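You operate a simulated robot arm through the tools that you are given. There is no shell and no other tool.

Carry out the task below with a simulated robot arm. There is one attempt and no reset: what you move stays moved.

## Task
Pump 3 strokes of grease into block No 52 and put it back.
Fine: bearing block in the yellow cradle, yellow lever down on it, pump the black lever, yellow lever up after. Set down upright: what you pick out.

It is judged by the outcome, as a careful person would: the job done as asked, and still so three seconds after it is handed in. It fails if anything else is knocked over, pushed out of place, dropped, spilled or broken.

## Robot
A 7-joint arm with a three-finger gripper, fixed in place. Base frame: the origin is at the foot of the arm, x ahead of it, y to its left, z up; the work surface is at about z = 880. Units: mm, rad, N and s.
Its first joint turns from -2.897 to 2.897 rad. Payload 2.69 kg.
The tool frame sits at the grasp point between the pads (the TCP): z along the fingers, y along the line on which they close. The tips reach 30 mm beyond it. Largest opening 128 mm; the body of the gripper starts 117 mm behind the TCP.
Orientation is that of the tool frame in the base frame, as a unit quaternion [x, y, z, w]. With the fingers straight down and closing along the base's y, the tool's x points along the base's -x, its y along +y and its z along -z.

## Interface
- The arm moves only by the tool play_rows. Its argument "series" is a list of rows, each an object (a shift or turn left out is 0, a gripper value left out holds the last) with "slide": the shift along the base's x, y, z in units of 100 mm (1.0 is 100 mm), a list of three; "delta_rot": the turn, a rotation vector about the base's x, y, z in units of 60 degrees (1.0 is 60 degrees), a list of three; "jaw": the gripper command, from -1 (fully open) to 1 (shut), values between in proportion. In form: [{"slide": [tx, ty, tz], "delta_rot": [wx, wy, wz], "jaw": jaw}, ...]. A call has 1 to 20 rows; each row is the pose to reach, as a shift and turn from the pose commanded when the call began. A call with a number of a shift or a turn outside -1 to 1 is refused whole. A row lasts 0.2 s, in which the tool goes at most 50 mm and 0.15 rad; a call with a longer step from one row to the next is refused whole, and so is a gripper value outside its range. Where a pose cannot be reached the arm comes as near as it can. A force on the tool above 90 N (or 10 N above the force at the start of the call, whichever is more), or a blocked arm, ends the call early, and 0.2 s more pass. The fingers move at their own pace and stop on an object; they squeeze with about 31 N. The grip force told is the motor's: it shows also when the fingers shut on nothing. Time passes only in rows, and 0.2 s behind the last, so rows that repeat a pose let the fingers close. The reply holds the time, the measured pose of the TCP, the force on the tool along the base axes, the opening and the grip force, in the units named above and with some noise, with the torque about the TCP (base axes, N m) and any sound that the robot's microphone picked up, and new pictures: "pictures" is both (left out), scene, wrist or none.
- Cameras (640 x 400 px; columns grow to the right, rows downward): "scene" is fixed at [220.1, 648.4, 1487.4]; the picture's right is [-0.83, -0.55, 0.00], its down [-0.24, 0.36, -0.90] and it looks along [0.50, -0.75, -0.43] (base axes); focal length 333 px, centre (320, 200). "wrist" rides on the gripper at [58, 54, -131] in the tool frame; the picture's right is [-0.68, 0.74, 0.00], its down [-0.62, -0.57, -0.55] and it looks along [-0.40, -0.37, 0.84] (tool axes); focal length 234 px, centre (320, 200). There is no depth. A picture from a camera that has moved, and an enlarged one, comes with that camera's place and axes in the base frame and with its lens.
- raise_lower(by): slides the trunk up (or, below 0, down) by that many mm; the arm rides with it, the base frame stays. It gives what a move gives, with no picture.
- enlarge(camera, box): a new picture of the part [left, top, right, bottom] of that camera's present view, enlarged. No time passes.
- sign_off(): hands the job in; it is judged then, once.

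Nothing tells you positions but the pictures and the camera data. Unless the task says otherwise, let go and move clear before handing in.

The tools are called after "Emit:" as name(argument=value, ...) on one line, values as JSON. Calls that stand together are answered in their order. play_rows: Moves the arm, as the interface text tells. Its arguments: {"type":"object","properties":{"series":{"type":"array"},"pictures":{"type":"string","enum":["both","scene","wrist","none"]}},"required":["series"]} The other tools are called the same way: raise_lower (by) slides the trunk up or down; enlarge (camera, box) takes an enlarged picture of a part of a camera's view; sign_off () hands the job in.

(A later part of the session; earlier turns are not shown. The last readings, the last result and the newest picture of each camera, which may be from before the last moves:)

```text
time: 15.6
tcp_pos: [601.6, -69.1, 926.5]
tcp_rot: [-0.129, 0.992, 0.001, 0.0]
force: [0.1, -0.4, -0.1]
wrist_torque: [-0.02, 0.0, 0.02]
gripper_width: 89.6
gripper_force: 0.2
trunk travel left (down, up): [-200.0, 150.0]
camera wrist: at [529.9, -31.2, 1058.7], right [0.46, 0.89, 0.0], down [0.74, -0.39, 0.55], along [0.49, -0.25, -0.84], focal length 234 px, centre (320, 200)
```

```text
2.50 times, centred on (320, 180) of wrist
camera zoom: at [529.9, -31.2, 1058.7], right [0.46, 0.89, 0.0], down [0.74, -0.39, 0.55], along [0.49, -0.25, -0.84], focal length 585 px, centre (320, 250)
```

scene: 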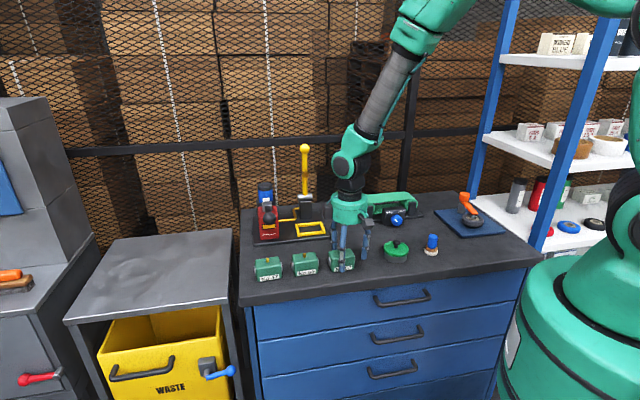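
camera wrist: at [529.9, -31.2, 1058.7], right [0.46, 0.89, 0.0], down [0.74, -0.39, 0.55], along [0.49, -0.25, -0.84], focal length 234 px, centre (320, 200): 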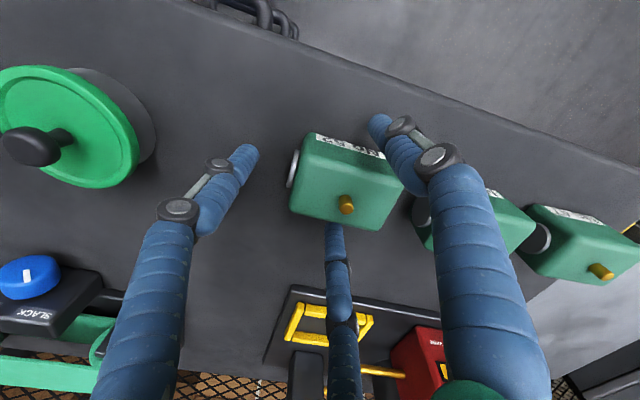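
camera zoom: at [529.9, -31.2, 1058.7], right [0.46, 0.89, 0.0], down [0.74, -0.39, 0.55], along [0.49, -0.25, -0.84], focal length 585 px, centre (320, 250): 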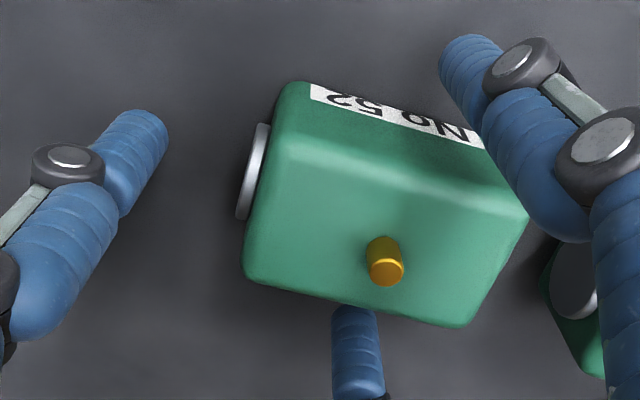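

Emit:
play_rows(series=[{"jaw": -0.25}, {"jaw": -0.16}, {"jaw": -0.1}, {"jaw": -0.1}], pictures="none")

Emit:
play_rows(series=[{"jaw": -0.03}, {"jaw": 0.03}, {"jaw": 0.09}, {"jaw": 0.14}, {"jaw": 0.14}], pictures="both")

Emit:
enlarge(camera="wrist", box=[230, 100, 410, 260])

```text
time: 16.6
tcp_pos: [601.1, -67.0, 927.3]
tcp_rot: [-0.129, 0.992, 0.001, 0.0]
force: [-1.1, -0.4, -0.2]
wrist_torque: [0.03, 0.01, 0.02]
gripper_width: 70.5
gripper_force: 0.0
trunk travel left (down, up): [-200.0, 150.0]
```

```text
time: 17.8
tcp_pos: [601.6, -69.7, 925.0]
tcp_rot: [-0.13, 0.992, 0.0, 0.0]
force: [-0.8, 2.7, 0.2]
wrist_torque: [0.04, 0.07, 0.03]
gripper_width: 56.8
gripper_force: 0.9
trunk travel left (down, up): [-200.0, 150.0]
camera wrist: at [529.4, -31.1, 1058.8], right [0.46, 0.89, 0.0], down [0.74, -0.39, 0.55], along [0.49, -0.25, -0.84], focal length 234 px, centre (320, 200)
```

scene: 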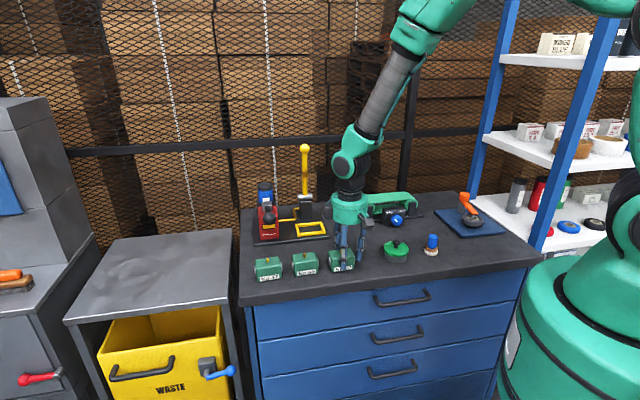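
wrist: 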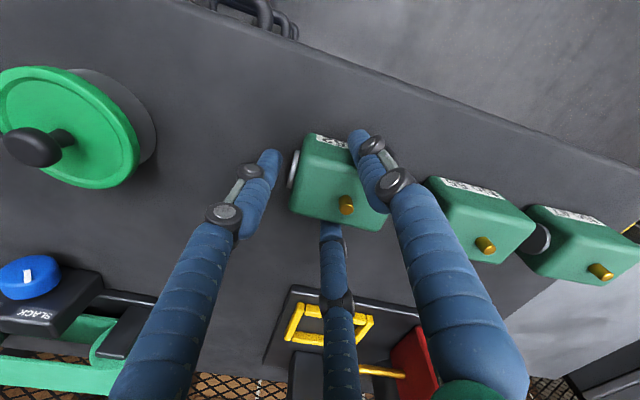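

```text
2.50 times, centred on (320, 180) of wrist
camera zoom: at [529.4, -31.1, 1058.8], right [0.46, 0.89, 0.0], down [0.74, -0.39, 0.55], along [0.49, -0.25, -0.84], focal length 585 px, centre (320, 250)
```

zoom: 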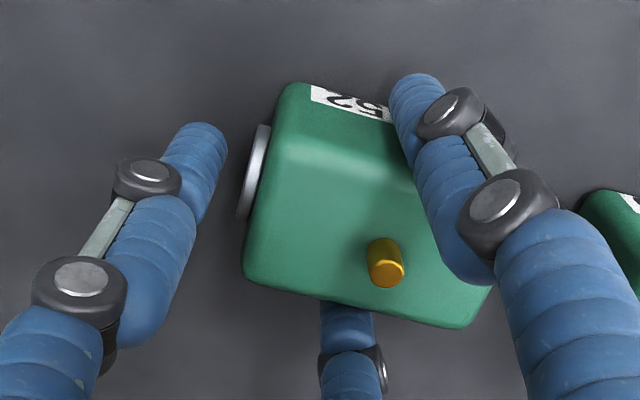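

As predicted for a three-finger hand, contact only begins near 57 mm with front and back fingers on the faces. I'll squeeze and check.

Emit:
play_rows(series=[{"jaw": 0.18}, {"jaw": 0.22}, {"jaw": 0.26}, {"jaw": 0.3}, {"jaw": 0.4}, {"jaw": 0.4}], pictures="both")

Emit:
enlarge(camera="wrist", box=[230, 100, 410, 260])

Emit:
enlarge(camera="scene", box=[300, 210, 380, 280])

```text
time: 19.2
tcp_pos: [600.7, -68.6, 927.0]
tcp_rot: [-0.13, 0.991, 0.001, 0.0]
force: [-1.3, 4.2, 1.3]
wrist_torque: [0.14, 0.04, 0.08]
gripper_width: 54.3
gripper_force: 30.9
trunk travel left (down, up): [-200.0, 150.0]
camera wrist: at [529.5, -31.0, 1058.9], right [0.46, 0.89, 0.0], down [0.74, -0.39, 0.55], along [0.49, -0.25, -0.84], focal length 234 px, centre (320, 200)
```

scene: 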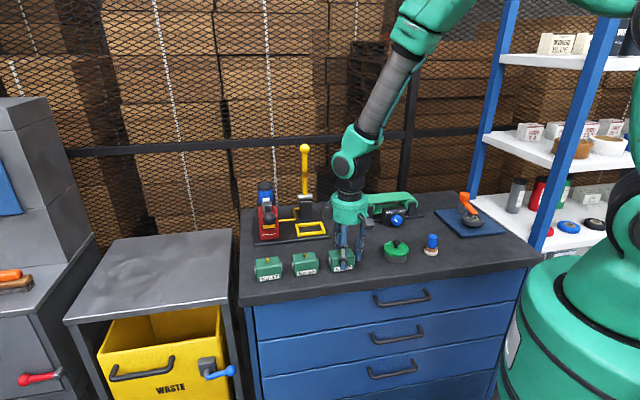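
wrist: 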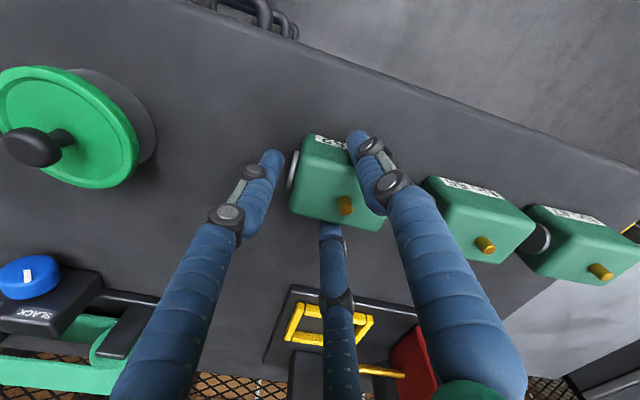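

```text
2.50 times, centred on (320, 180) of wrist
camera zoom: at [529.5, -31.0, 1058.9], right [0.46, 0.89, 0.0], down [0.74, -0.39, 0.55], along [0.49, -0.25, -0.84], focal length 585 px, centre (320, 250)
```

zoom: 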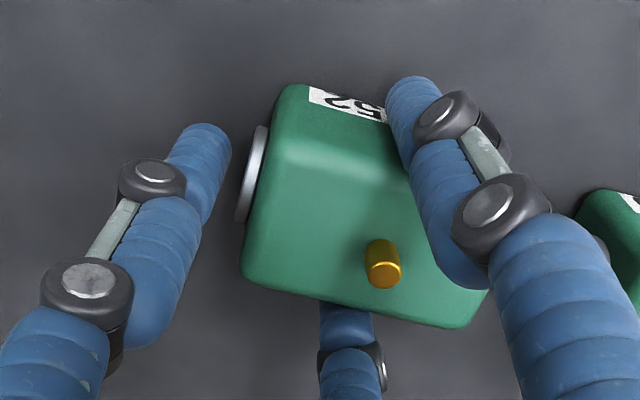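

```text
5.71 times, centred on (340, 245) of scene
camera zoom: at [220.1, 648.4, 1487.4], right [-0.83, -0.55, 0.0], down [-0.24, 0.36, -0.9], along [0.5, -0.75, -0.43], focal length 1903 px, centre (206, -57)
```

zoom: 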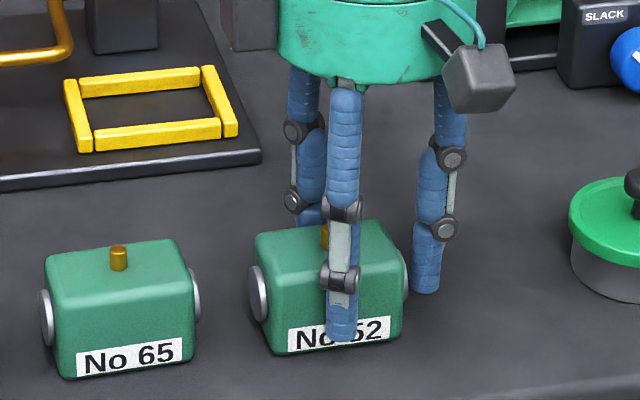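

Firm grip at 54 mm and 31 N with the block unmoved. I'll lift straight up slowly and check that it hangs level.

Emit:
play_rows(series=[{"slide": [0, 0, 0.05]}, {"slide": [0, 0, 0.15]}, {"slide": [0, 0, 0.3]}, {"slide": [0, 0, 0.45]}, {"slide": [0, 0, 0.6]}, {"slide": [0, 0, 0.8]}, {"slide": [0, 0, 0.8]}], pictures="both")

Emit:
enlarge(camera="scene", box=[300, 180, 390, 270])

```text
time: 20.8
tcp_pos: [600.3, -69.2, 1006.4]
tcp_rot: [-0.13, 0.992, 0.0, 0.0]
force: [-0.7, -0.4, -6.6]
wrist_torque: [-0.06, 0.07, 0.01]
gripper_width: 54.2
gripper_force: 30.5
trunk travel left (down, up): [-200.0, 150.0]
camera wrist: at [528.4, -30.7, 1139.5], right [0.46, 0.89, 0.0], down [0.74, -0.39, 0.55], along [0.49, -0.25, -0.84], focal length 234 px, centre (320, 200)
```

scene: 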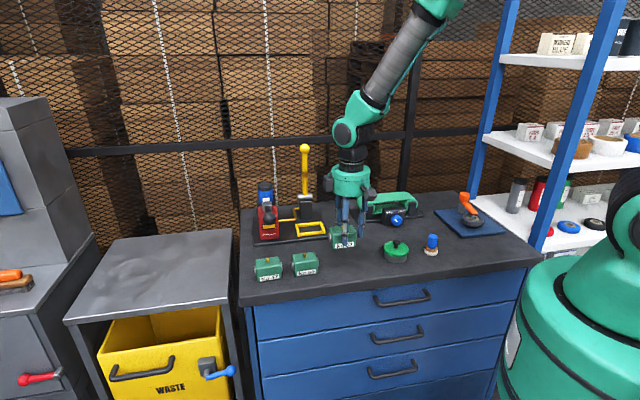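
wrist: 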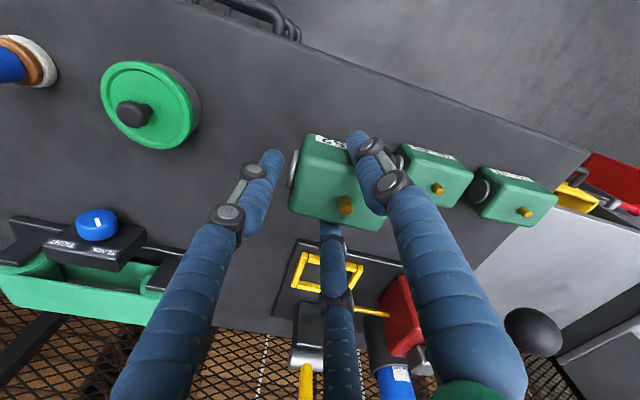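

```text
4.44 times, centred on (345, 225) of scene
camera zoom: at [220.1, 648.4, 1487.4], right [-0.83, -0.55, 0.0], down [-0.24, 0.36, -0.9], along [0.5, -0.75, -0.43], focal length 1480 px, centre (209, 89)
```

zoom: 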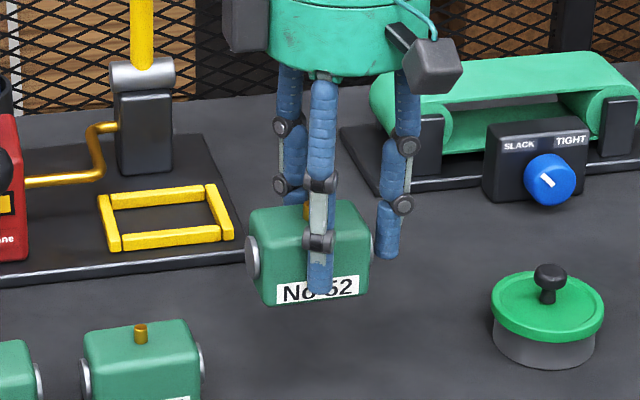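

The block hangs level. I'll carry it toward the cradle at this height (block bottom about 60 mm above the bars).

Emit:
play_rows(series=[{"slide": [0.2, -0.11, 0]}, {"slide": [0.4, -0.22, 0]}, {"slide": [0.6, -0.33, 0]}, {"slide": [0.8, -0.44, 0]}, {"slide": [0.95, -0.53, 0]}, {"slide": [0.95, -0.53, 0]}], pictures="none")

Emit:
play_rows(series=[{"slide": [0.2, -0.11, 0]}, {"slide": [0.4, -0.22, 0]}, {"slide": [0.6, -0.33, 0]}, {"slide": [0.8, -0.44, 0]}, {"slide": [0.94, -0.526, 0]}, {"slide": [0.94, -0.526, 0]}], pictures="both")

Emit:
enlarge(camera="scene", box=[270, 170, 350, 250])

Emit:
enlarge(camera="wrist", box=[230, 100, 430, 280])

```text
time: 22.2
tcp_pos: [696.4, -120.5, 1007.6]
tcp_rot: [-0.13, 0.992, 0.0, 0.0]
force: [-0.1, 0.8, -6.4]
wrist_torque: [-0.04, 0.07, -0.01]
gripper_width: 54.2
gripper_force: 31.0
trunk travel left (down, up): [-200.0, 150.0]
```

```text
time: 23.6
tcp_pos: [788.4, -173.7, 1007.9]
tcp_rot: [-0.13, 0.991, 0.0, 0.001]
force: [-0.7, -0.6, -6.1]
wrist_torque: [-0.09, 0.08, 0.02]
gripper_width: 54.2
gripper_force: 31.0
trunk travel left (down, up): [-200.0, 150.0]
camera wrist: at [717.5, -135.6, 1139.7], right [0.46, 0.89, 0.0], down [0.74, -0.39, 0.55], along [0.49, -0.25, -0.84], focal length 234 px, centre (320, 200)
```

scene: 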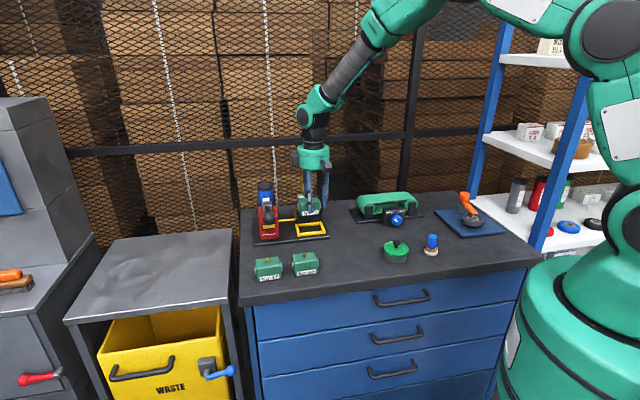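
wrist: 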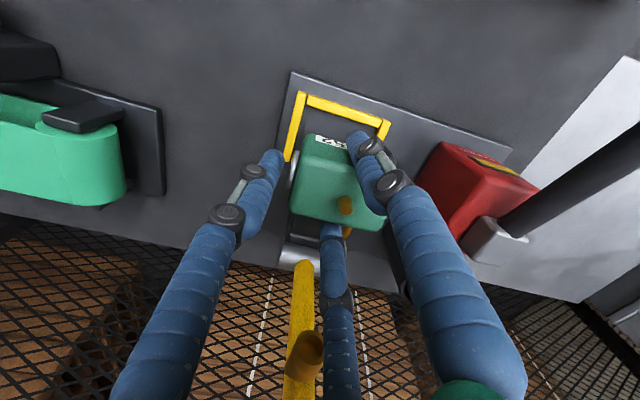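

```text
5.00 times, centred on (310, 210) of scene
camera zoom: at [220.1, 648.4, 1487.4], right [-0.83, -0.55, 0.0], down [-0.24, 0.36, -0.9], along [0.5, -0.75, -0.43], focal length 1666 px, centre (370, 150)
```

zoom: 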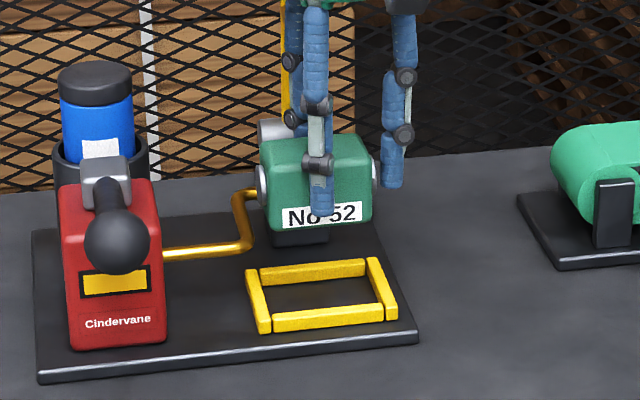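

```text
2.22 times, centred on (330, 190) of wrist
camera zoom: at [717.5, -135.6, 1139.7], right [0.46, 0.89, 0.0], down [0.74, -0.39, 0.55], along [0.49, -0.25, -0.84], focal length 520 px, centre (298, 222)
```

zoom: 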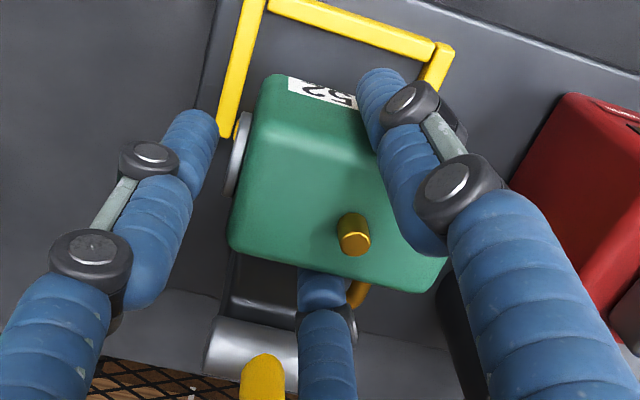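

The block is over the cradle; from the lever geometry the nozzle will land around B≈682, so I'll nudge ~3 mm further back and lower to just above the bars for a check.

Emit:
play_rows(series=[{"slide": [0.015, -0.028, 0]}, {"slide": [0.015, -0.028, -0.15]}, {"slide": [0.015, -0.028, -0.3]}, {"slide": [0.015, -0.028, -0.45]}, {"slide": [0.015, -0.028, -0.54]}, {"slide": [0.015, -0.028, -0.54]}], pictures="both")

Emit:
enlarge(camera="scene", box=[280, 195, 340, 245])

Emit:
enlarge(camera="wrist", box=[230, 90, 430, 270])

```text
time: 25.0
tcp_pos: [791.5, -178.2, 952.6]
tcp_rot: [-0.129, 0.992, 0.0, -0.001]
force: [0.7, 0.1, -6.3]
wrist_torque: [-0.09, 0.05, 0.01]
gripper_width: 54.1
gripper_force: 31.0
trunk travel left (down, up): [-200.0, 150.0]
camera wrist: at [720.0, -139.9, 1085.0], right [0.46, 0.89, 0.0], down [0.74, -0.39, 0.55], along [0.49, -0.25, -0.84], focal length 234 px, centre (320, 200)
```

scene: 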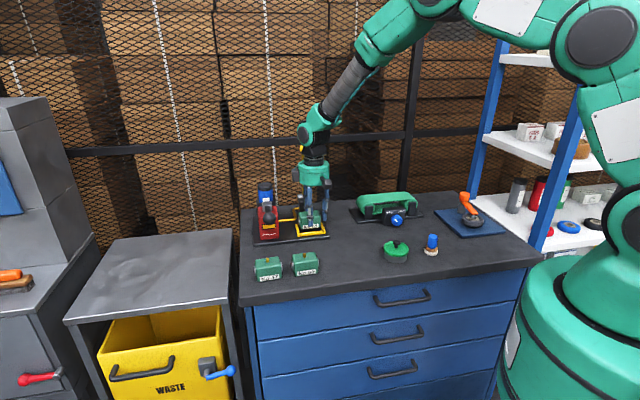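
wrist: 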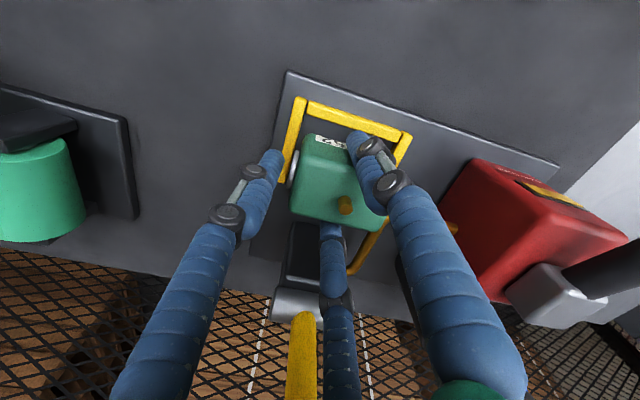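

```text
8.00 times, centred on (310, 220) of scene
camera zoom: at [220.1, 648.4, 1487.4], right [-0.83, -0.55, 0.0], down [-0.24, 0.36, -0.9], along [0.5, -0.75, -0.43], focal length 2665 px, centre (400, 40)
```

zoom: 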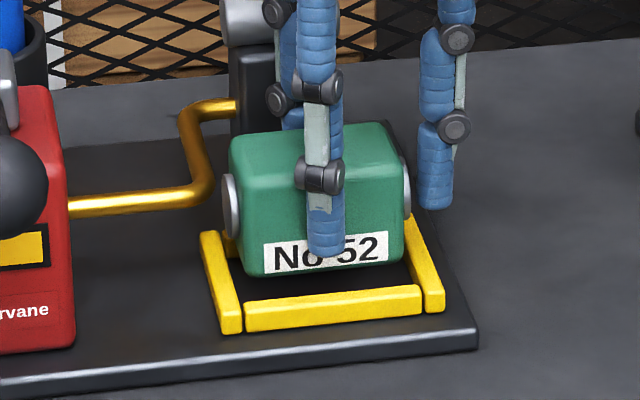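

```text
2.22 times, centred on (330, 180) of wrist
camera zoom: at [720.0, -139.9, 1085.0], right [0.46, 0.89, 0.0], down [0.74, -0.39, 0.55], along [0.49, -0.25, -0.84], focal length 520 px, centre (298, 244)
```

zoom: 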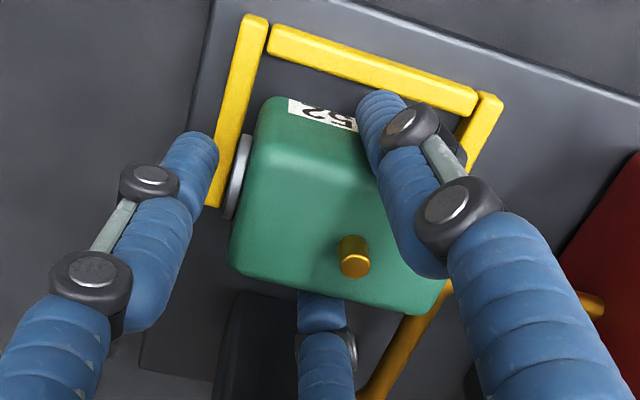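

The block is centred sideways but about 4 mm too far back relative to the cradle in both cameras. I'll shift it forward 4 mm and lower step by step until it rests.

Emit:
play_rows(series=[{"slide": [-0.028, 0.028, 0]}, {"slide": [-0.028, 0.028, -0.03]}, {"slide": [-0.028, 0.028, -0.06]}, {"slide": [-0.028, 0.028, -0.09]}, {"slide": [-0.028, 0.028, -0.11]}, {"slide": [-0.028, 0.028, -0.11]}], pictures="both")

Emit:
enlarge(camera="scene", box=[280, 195, 340, 245])

Emit:
enlarge(camera="wrist", box=[230, 90, 430, 270])

```text
time: 26.4
tcp_pos: [788.5, -174.5, 941.5]
tcp_rot: [-0.129, 0.992, 0.001, 0.001]
force: [-0.9, 0.1, -6.4]
wrist_torque: [-0.05, 0.05, 0.01]
gripper_width: 54.4
gripper_force: 30.7
trunk travel left (down, up): [-200.0, 150.0]
camera wrist: at [717.3, -136.5, 1073.9], right [0.46, 0.89, 0.0], down [0.74, -0.39, 0.55], along [0.49, -0.25, -0.84], focal length 234 px, centre (320, 200)
```

scene: 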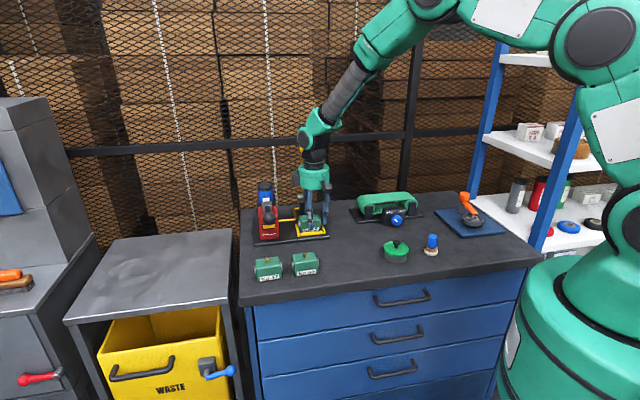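
wrist: 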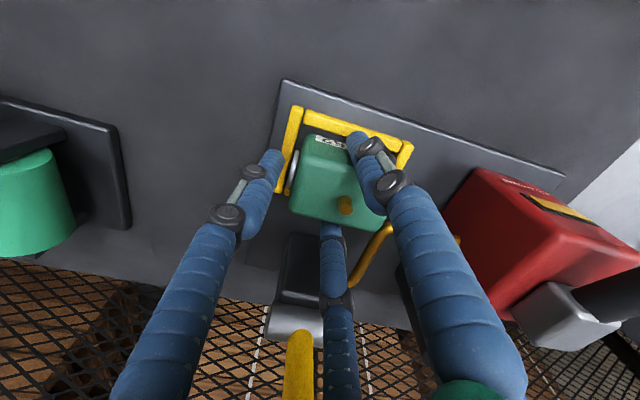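

```text
8.00 times, centred on (310, 220) of scene
camera zoom: at [220.1, 648.4, 1487.4], right [-0.83, -0.55, 0.0], down [-0.24, 0.36, -0.9], along [0.5, -0.75, -0.43], focal length 2665 px, centre (400, 40)
```

zoom: 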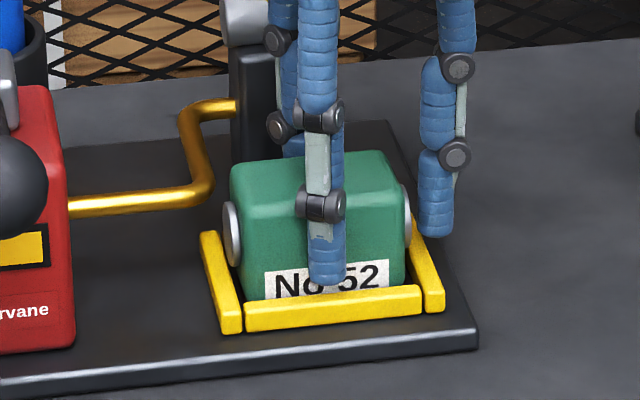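

```text
2.22 times, centred on (330, 180) of wrist
camera zoom: at [717.3, -136.5, 1073.9], right [0.46, 0.89, 0.0], down [0.74, -0.39, 0.55], along [0.49, -0.25, -0.84], focal length 520 px, centre (298, 244)
```

zoom: 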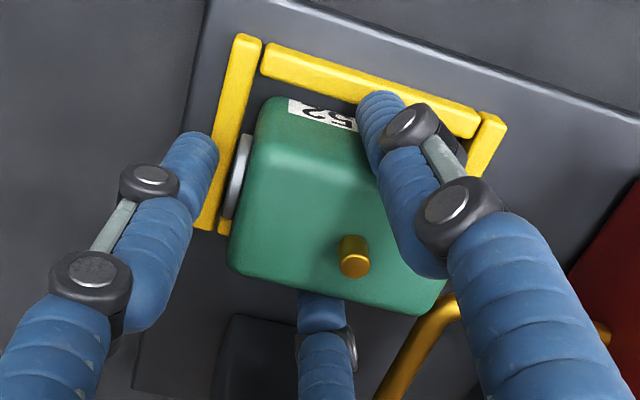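

Emit:
play_rows(series=[{"slide": [0, 0, -0.015]}, {"slide": [0, 0, -0.03]}, {"slide": [0, 0, -0.03]}], pictures="none")

Emit:
play_rows(series=[{"slide": [0, 0, -0.01]}, {"slide": [0, 0, -0.02]}, {"slide": [0, 0, -0.02]}], pictures="none")

```text
time: 27.2
tcp_pos: [788.0, -175.0, 940.5]
tcp_rot: [-0.13, 0.992, 0.0, 0.0]
force: [-1.0, 1.3, -2.8]
wrist_torque: [-0.1, 0.12, 0.0]
gripper_width: 54.3
gripper_force: 30.6
trunk travel left (down, up): [-200.0, 150.0]
```

```text
time: 28.0
tcp_pos: [789.7, -175.0, 938.0]
tcp_rot: [-0.129, 0.992, -0.001, 0.001]
force: [-7.7, 1.1, 16.9]
wrist_torque: [0.26, 0.25, 0.11]
gripper_width: 54.2
gripper_force: 31.4
trunk travel left (down, up): [-200.0, 150.0]
```

Contact felt at about z≈939 – the block is resting on the plate. I'll relieve the pressing force and open the fingers.

Emit:
play_rows(series=[{"slide": [0, 0, 0.012]}, {"slide": [0, 0, 0.015]}, {"slide": [0, 0, 0.015]}], pictures="both")

Emit:
enlarge(camera="scene", box=[280, 195, 340, 245])

Emit:
enlarge(camera="wrist", box=[230, 90, 430, 270])

```text
time: 28.8
tcp_pos: [787.5, -173.8, 939.1]
tcp_rot: [-0.13, 0.992, 0.0, -0.001]
force: [3.6, -2.3, 4.6]
wrist_torque: [-0.02, -0.4, -0.14]
gripper_width: 54.2
gripper_force: 30.5
trunk travel left (down, up): [-200.0, 150.0]
camera wrist: at [717.4, -136.4, 1071.0], right [0.46, 0.89, 0.0], down [0.74, -0.39, 0.55], along [0.49, -0.25, -0.84], focal length 234 px, centre (320, 200)
```

scene: 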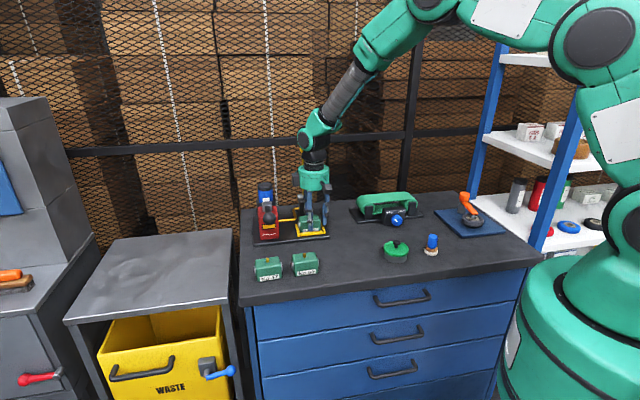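
wrist: 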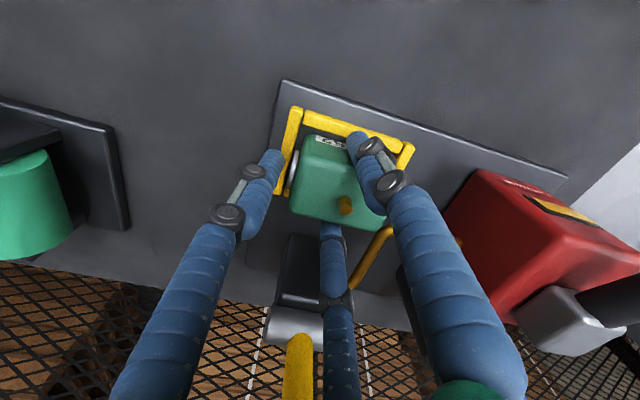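

```text
8.00 times, centred on (310, 220) of scene
camera zoom: at [220.1, 648.4, 1487.4], right [-0.83, -0.55, 0.0], down [-0.24, 0.36, -0.9], along [0.5, -0.75, -0.43], focal length 2665 px, centre (400, 40)
```

zoom: 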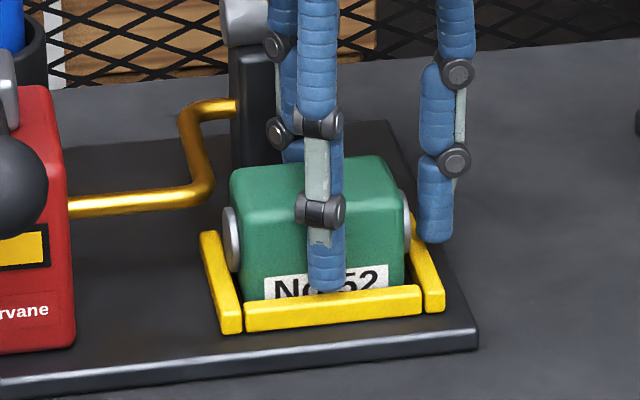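

```text
2.22 times, centred on (330, 180) of wrist
camera zoom: at [717.4, -136.4, 1071.0], right [0.46, 0.89, 0.0], down [0.74, -0.39, 0.55], along [0.49, -0.25, -0.84], focal length 520 px, centre (298, 244)
```

zoom: 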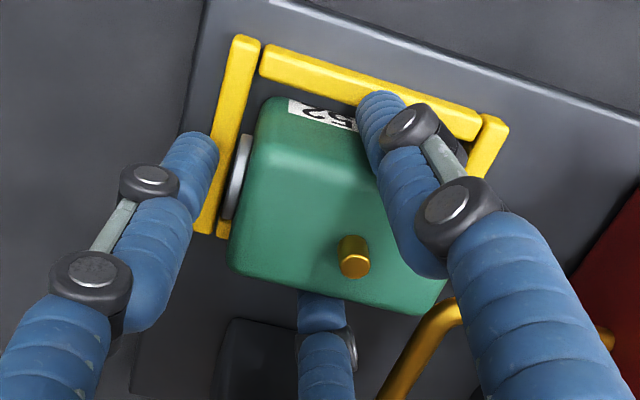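

Emit:
play_rows(series=[{"jaw": 0.1}, {"jaw": 0.05}, {"jaw": -0.1}, {"jaw": -0.22}, {"jaw": -0.22}], pictures="both")

Emit:
enlarge(camera="wrist", box=[230, 90, 430, 270])

Emit:
enlarge(camera="scene", box=[280, 195, 340, 245])

```text
time: 30.0
tcp_pos: [789.4, -174.0, 940.2]
tcp_rot: [-0.13, 0.991, 0.0, 0.0]
force: [0.6, -0.4, 0.4]
wrist_torque: [-0.06, -0.01, 0.02]
gripper_width: 78.0
gripper_force: 0.0
trunk travel left (down, up): [-200.0, 150.0]
camera wrist: at [717.3, -136.4, 1071.0], right [0.46, 0.89, 0.0], down [0.74, -0.39, 0.55], along [0.49, -0.25, -0.84], focal length 234 px, centre (320, 200)
```

scene: 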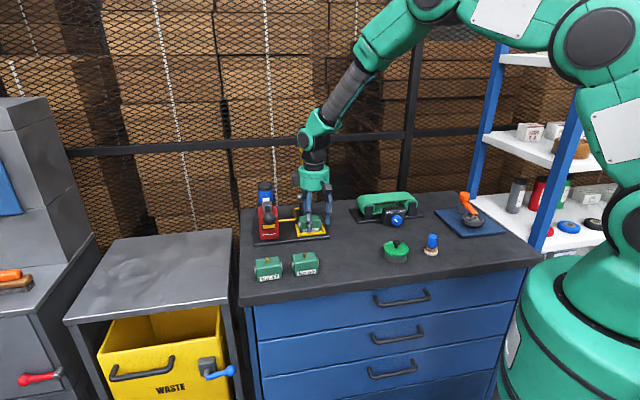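
wrist: 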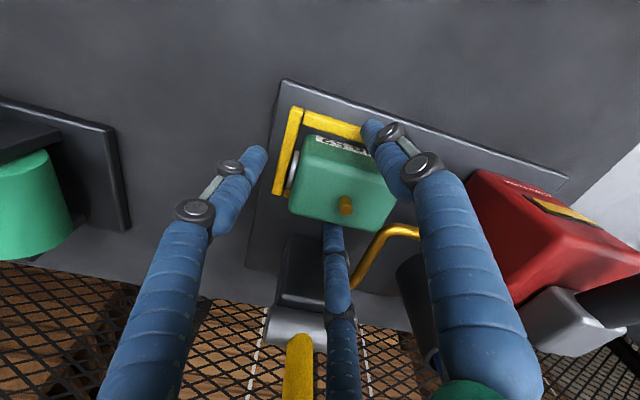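

```text
2.22 times, centred on (330, 180) of wrist
camera zoom: at [717.3, -136.4, 1071.0], right [0.46, 0.89, 0.0], down [0.74, -0.39, 0.55], along [0.49, -0.25, -0.84], focal length 520 px, centre (298, 244)
```

zoom: 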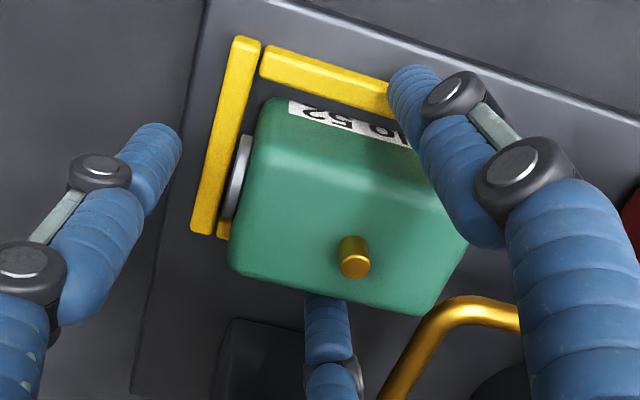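

```text
8.00 times, centred on (310, 220) of scene
camera zoom: at [220.1, 648.4, 1487.4], right [-0.83, -0.55, 0.0], down [-0.24, 0.36, -0.9], along [0.5, -0.75, -0.43], focal length 2665 px, centre (400, 40)
```

zoom: 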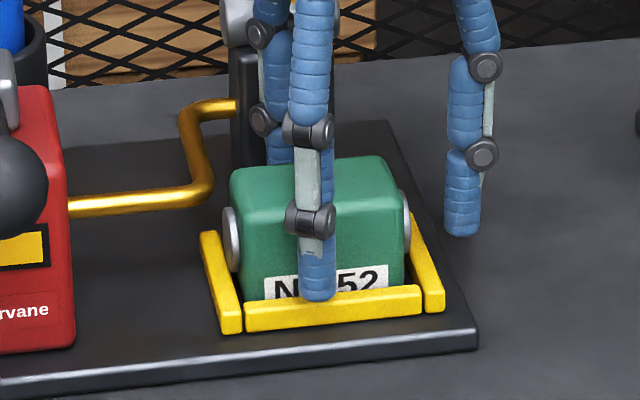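

Block 52 sits upright in the cradle. Next I retreat upward and forward, turn back so one finger faces front (leaving a gap for the lever rod), and rise to the yellow lever's ball (about (856, -219, 1162)).

Emit:
play_rows(series=[{"slide": [0, 0, 0.2]}, {"slide": [0, 0, 0.4]}, {"slide": [0, 0, 0.6]}, {"slide": [-0.2, 0.2, 0.8]}, {"slide": [-0.4, 0.4, 1.0]}], pictures="none")

Emit:
play_rows(series=[{"slide": [0, 0, 0.25], "delta_rot": [0, 0, 0.126]}, {"slide": [0, 0, 0.5], "delta_rot": [0, 0, 0.252]}, {"slide": [0, 0, 0.75], "delta_rot": [0, 0, 0.378]}, {"slide": [0, 0, 1.0], "delta_rot": [0, 0, 0.504]}], pictures="none")

Emit:
play_rows(series=[{"slide": [0, 0, 0.33]}, {"slide": [0, 0, 0.66]}, {"slide": [0, 0, 1.0]}, {"slide": [0, 0, 1.0]}], pictures="both")

Emit:
enlarge(camera="wrist", box=[160, 120, 440, 340])

Emit:
enlarge(camera="scene", box=[260, 90, 350, 240])

```text
time: 31.2
tcp_pos: [748.0, -134.4, 1039.0]
tcp_rot: [-0.131, 0.991, 0.001, -0.001]
force: [-0.5, 0.6, -1.0]
wrist_torque: [-0.03, -0.01, 0.01]
gripper_width: 78.1
gripper_force: 0.1
trunk travel left (down, up): [-200.0, 150.0]
```

```text
time: 32.2
tcp_pos: [750.0, -135.6, 1138.8]
tcp_rot: [-0.385, 0.923, 0.0, -0.001]
force: [0.1, 0.5, -0.6]
wrist_torque: [-0.02, -0.01, 0.02]
gripper_width: 77.9
gripper_force: 0.0
trunk travel left (down, up): [-200.0, 150.0]
```

```text
time: 33.2
tcp_pos: [745.4, -134.9, 1239.7]
tcp_rot: [-0.384, 0.923, 0.0, 0.0]
force: [0.1, 0.3, 0.7]
wrist_torque: [-0.01, -0.01, -0.03]
gripper_width: 77.8
gripper_force: 0.1
trunk travel left (down, up): [-200.0, 150.0]
camera wrist: at [666.1, -137.4, 1371.3], right [-0.05, 1.0, 0.0], down [0.84, 0.04, 0.55], along [0.55, 0.03, -0.84], focal length 234 px, centre (320, 200)
```

scene: 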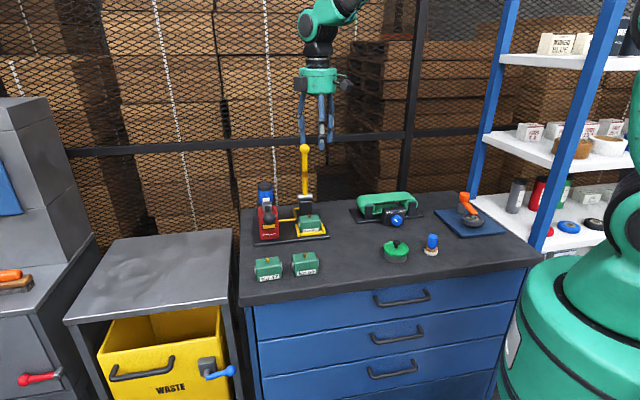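
wrist: 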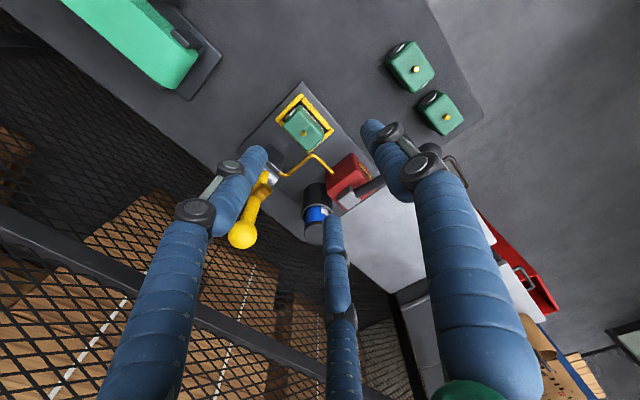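

```text
1.82 times, centred on (300, 230) of wrist
camera zoom: at [666.1, -137.4, 1371.3], right [-0.05, 1.0, 0.0], down [0.84, 0.04, 0.55], along [0.55, 0.03, -0.84], focal length 426 px, centre (356, 146)
```

zoom: 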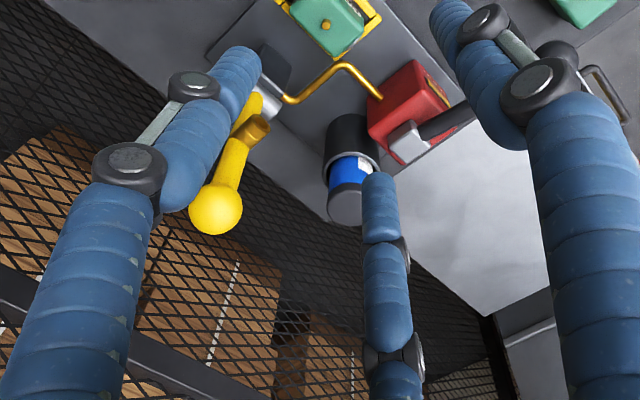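

```text
2.67 times, centred on (305, 165) of scene
camera zoom: at [220.1, 648.4, 1487.4], right [-0.83, -0.55, 0.0], down [-0.24, 0.36, -0.9], along [0.5, -0.75, -0.43], focal length 888 px, centre (360, 293)
```

zoom: 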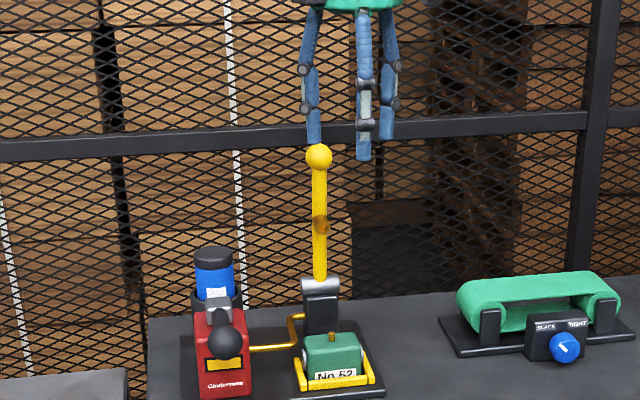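

The lever ball is confirmed at about (856, -219, 1162) by both cameras. I'll move over it, above its top, and check alignment.

Emit:
play_rows(series=[{"slide": [0.25, -0.2, 0]}, {"slide": [0.5, -0.4, 0]}, {"slide": [0.75, -0.6, 0]}, {"slide": [1.0, -0.8, 0]}, {"slide": [1.0, -0.8, 0]}], pictures="none")

Emit:
play_rows(series=[{"slide": [0.08, -0.05, 0]}, {"slide": [0.08, -0.05, -0.1]}, {"slide": [0.08, -0.05, -0.1]}], pictures="both")

Emit:
enlarge(camera="wrist", box=[230, 110, 410, 270])

Emit:
enlarge(camera="scene", box=[260, 70, 350, 190])

```text
time: 34.4
tcp_pos: [848.4, -213.9, 1239.4]
tcp_rot: [-0.384, 0.924, 0.0, 0.0]
force: [0.2, -0.9, 0.0]
wrist_torque: [0.02, 0.06, 0.01]
gripper_width: 78.0
gripper_force: 0.1
trunk travel left (down, up): [-200.0, 150.0]
```

```text
time: 35.2
tcp_pos: [856.1, -218.1, 1228.3]
tcp_rot: [-0.385, 0.923, 0.001, 0.0]
force: [0.6, 0.8, 0.4]
wrist_torque: [-0.01, -0.02, -0.03]
gripper_width: 78.1
gripper_force: 0.0
trunk travel left (down, up): [-200.0, 150.0]
camera wrist: at [776.1, -221.5, 1361.0], right [-0.05, 1.0, 0.0], down [0.84, 0.04, 0.55], along [0.55, 0.02, -0.84], focal length 234 px, centre (320, 200)
```

scene: 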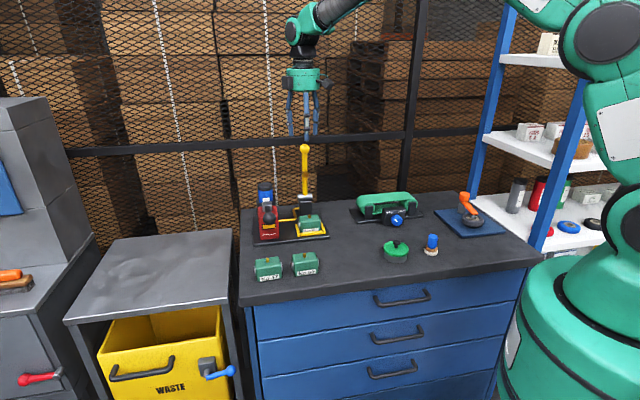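
wrist: 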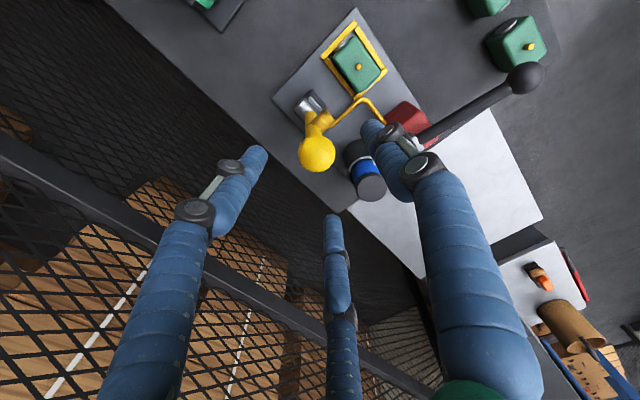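

```text
2.50 times, centred on (320, 190) of wrist
camera zoom: at [776.1, -221.5, 1361.0], right [-0.05, 1.0, 0.0], down [0.84, 0.04, 0.55], along [0.55, 0.02, -0.84], focal length 585 px, centre (320, 225)
```

zoom: 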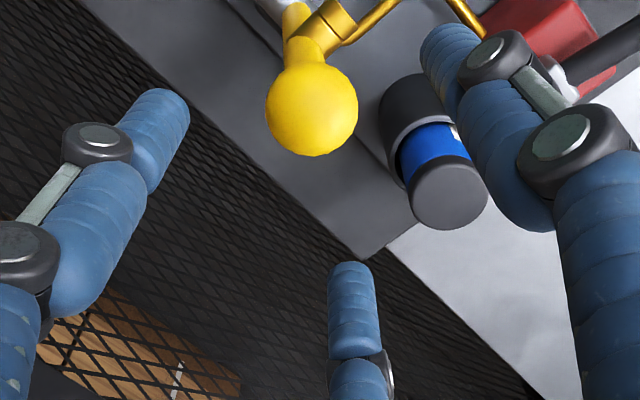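

```text
3.33 times, centred on (305, 130) of scene
camera zoom: at [220.1, 648.4, 1487.4], right [-0.83, -0.55, 0.0], down [-0.24, 0.36, -0.9], along [0.5, -0.75, -0.43], focal length 1110 px, centre (370, 433)
```

zoom: 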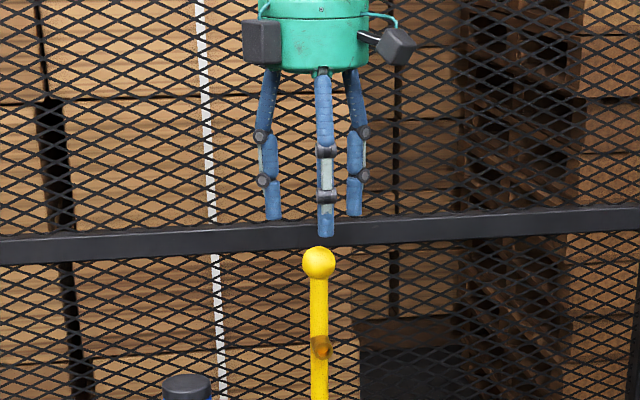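

Aligned above the ball. I descend around it.

Emit:
play_rows(series=[{"slide": [0.01, -0.02, -0.15]}, {"slide": [0.01, -0.02, -0.3]}, {"slide": [0.01, -0.02, -0.45]}, {"slide": [0.01, -0.02, -0.58]}, {"slide": [0.01, -0.02, -0.66]}, {"slide": [0.01, -0.02, -0.66]}], pictures="both")

Emit:
enlarge(camera="wrist", box=[230, 110, 410, 270])

Emit:
enlarge(camera="scene", box=[260, 80, 350, 200])

```text
time: 36.6
tcp_pos: [856.3, -221.9, 1162.5]
tcp_rot: [-0.384, 0.923, 0.0, 0.0]
force: [0.0, 1.0, 1.0]
wrist_torque: [-0.01, 0.01, 0.03]
gripper_width: 78.0
gripper_force: 0.0
trunk travel left (down, up): [-200.0, 150.0]
camera wrist: at [776.5, -223.6, 1294.6], right [-0.05, 1.0, 0.0], down [0.84, 0.04, 0.55], along [0.55, 0.03, -0.84], focal length 234 px, centre (320, 200)
```

scene: 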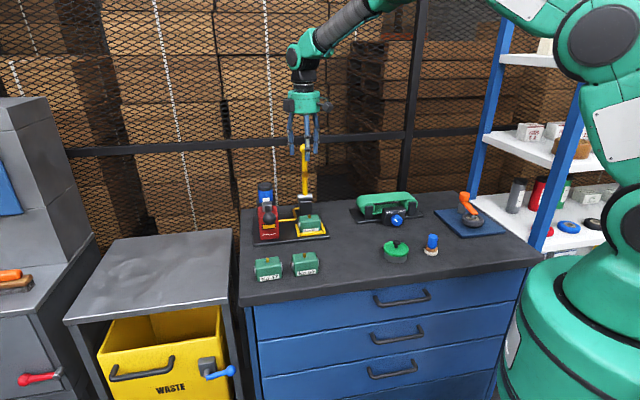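
wrist: 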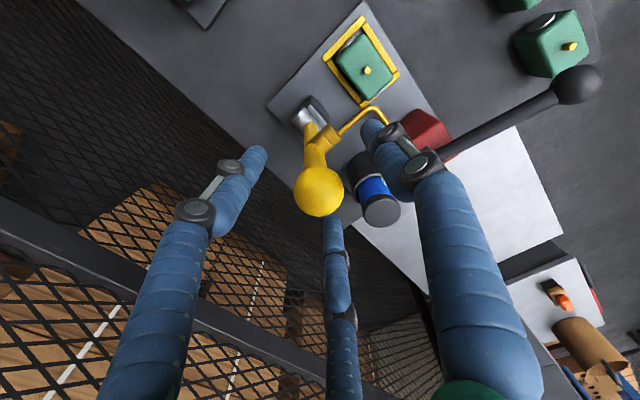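

```text
2.50 times, centred on (320, 190) of wrist
camera zoom: at [776.5, -223.6, 1294.6], right [-0.05, 1.0, 0.0], down [0.84, 0.04, 0.55], along [0.55, 0.03, -0.84], focal length 585 px, centre (320, 225)
```

zoom: 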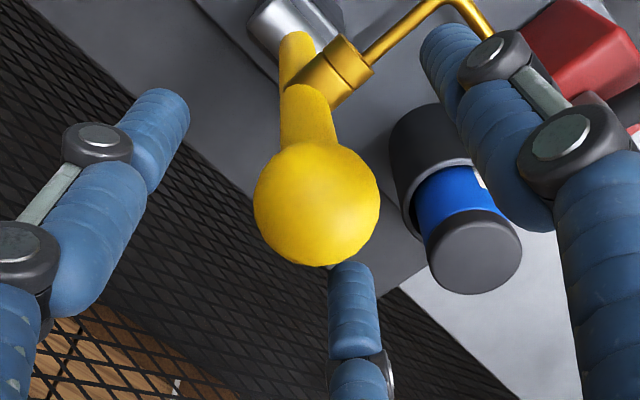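

```text
3.33 times, centred on (305, 140) of scene
camera zoom: at [220.1, 648.4, 1487.4], right [-0.83, -0.55, 0.0], down [-0.24, 0.36, -0.9], along [0.5, -0.75, -0.43], focal length 1110 px, centre (370, 400)
```

zoom: 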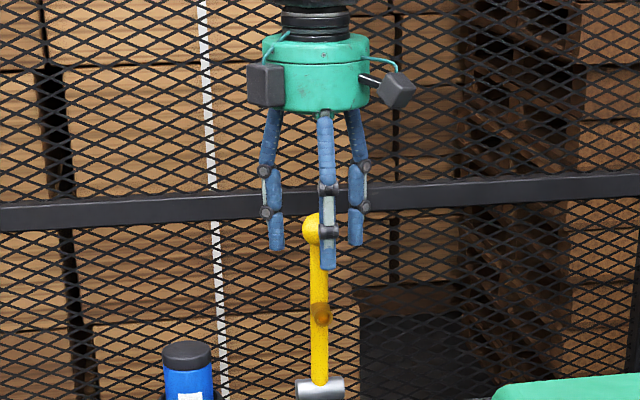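

The ball sits exactly at the grasp point. I'll close on it and test with a small first pull along its arc.

Emit:
play_rows(series=[{"jaw": 0.2}, {"jaw": 0.4}, {"jaw": 0.47}, {"jaw": 0.55}, {"jaw": 0.6}, {"jaw": 0.6}], pictures="wrist")

```text
time: 38.0
tcp_pos: [856.5, -220.5, 1162.4]
tcp_rot: [-0.384, 0.924, 0.0, 0.0]
force: [5.4, 3.9, 0.1]
wrist_torque: [0.0, -0.02, 0.05]
gripper_width: 33.5
gripper_force: 5.3
trunk travel left (down, up): [-200.0, 150.0]
camera wrist: at [777.0, -223.2, 1294.7], right [-0.05, 1.0, 0.0], down [0.84, 0.04, 0.55], along [0.55, 0.02, -0.84], focal length 234 px, centre (320, 200)
```

wrist: 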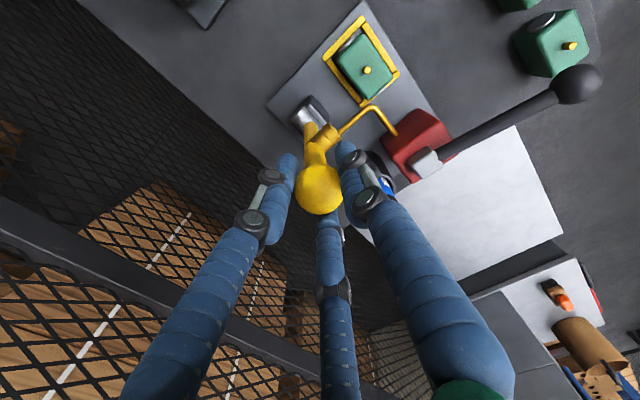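

Emit:
play_rows(series=[{"slide": [-0.04, 0.04, -0.005], "jaw": 0.6}, {"slide": [-0.086, 0.086, -0.018]}, {"slide": [-0.14, 0.14, -0.035]}, {"slide": [-0.199, 0.199, -0.053]}, {"slide": [-0.199, 0.199, -0.053]}], pictures="both")

Emit:
enlarge(camera="scene", box=[260, 110, 350, 240])

```text
time: 39.2
tcp_pos: [837.1, -200.4, 1156.5]
tcp_rot: [-0.384, 0.923, 0.0, 0.0]
force: [7.3, 4.7, 4.0]
wrist_torque: [-0.35, -0.48, 0.0]
gripper_width: 31.8
gripper_force: 45.4
trunk travel left (down, up): [-200.0, 150.0]
camera wrist: at [757.4, -203.7, 1288.6], right [-0.05, 1.0, 0.0], down [0.84, 0.04, 0.55], along [0.55, 0.03, -0.84], focal length 234 px, centre (320, 200)
```

scene: 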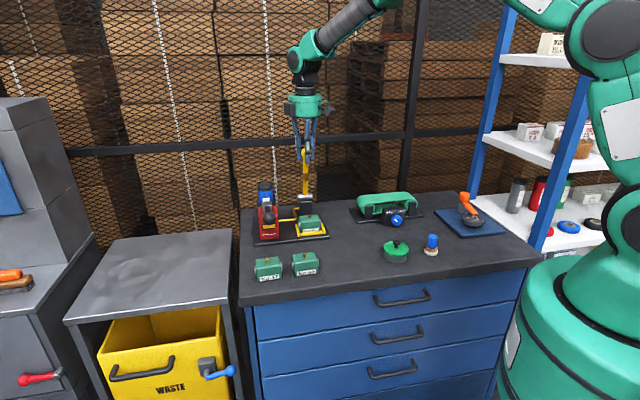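
wrist: 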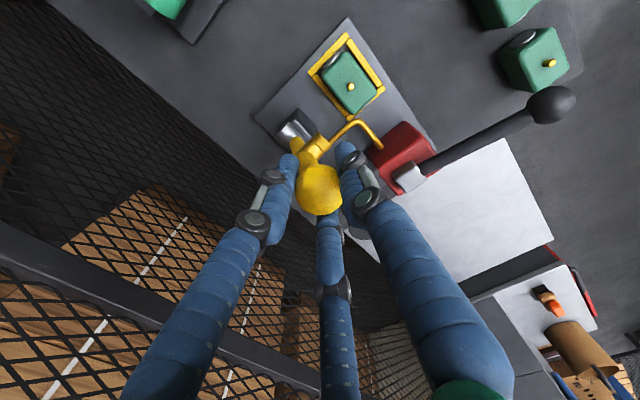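

```text
3.08 times, centred on (305, 175) of scene
camera zoom: at [220.1, 648.4, 1487.4], right [-0.83, -0.55, 0.0], down [-0.24, 0.36, -0.9], along [0.5, -0.75, -0.43], focal length 1025 px, centre (366, 277)
```

zoom: 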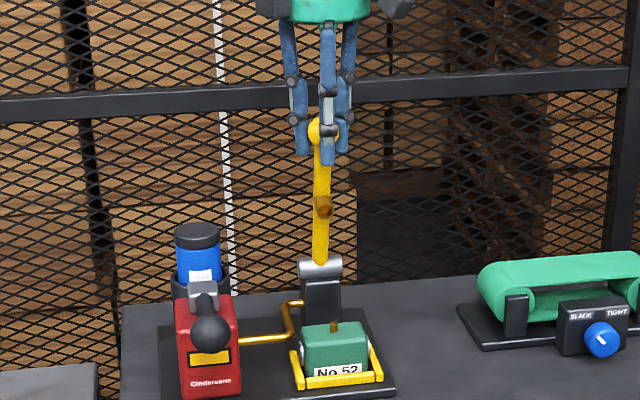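

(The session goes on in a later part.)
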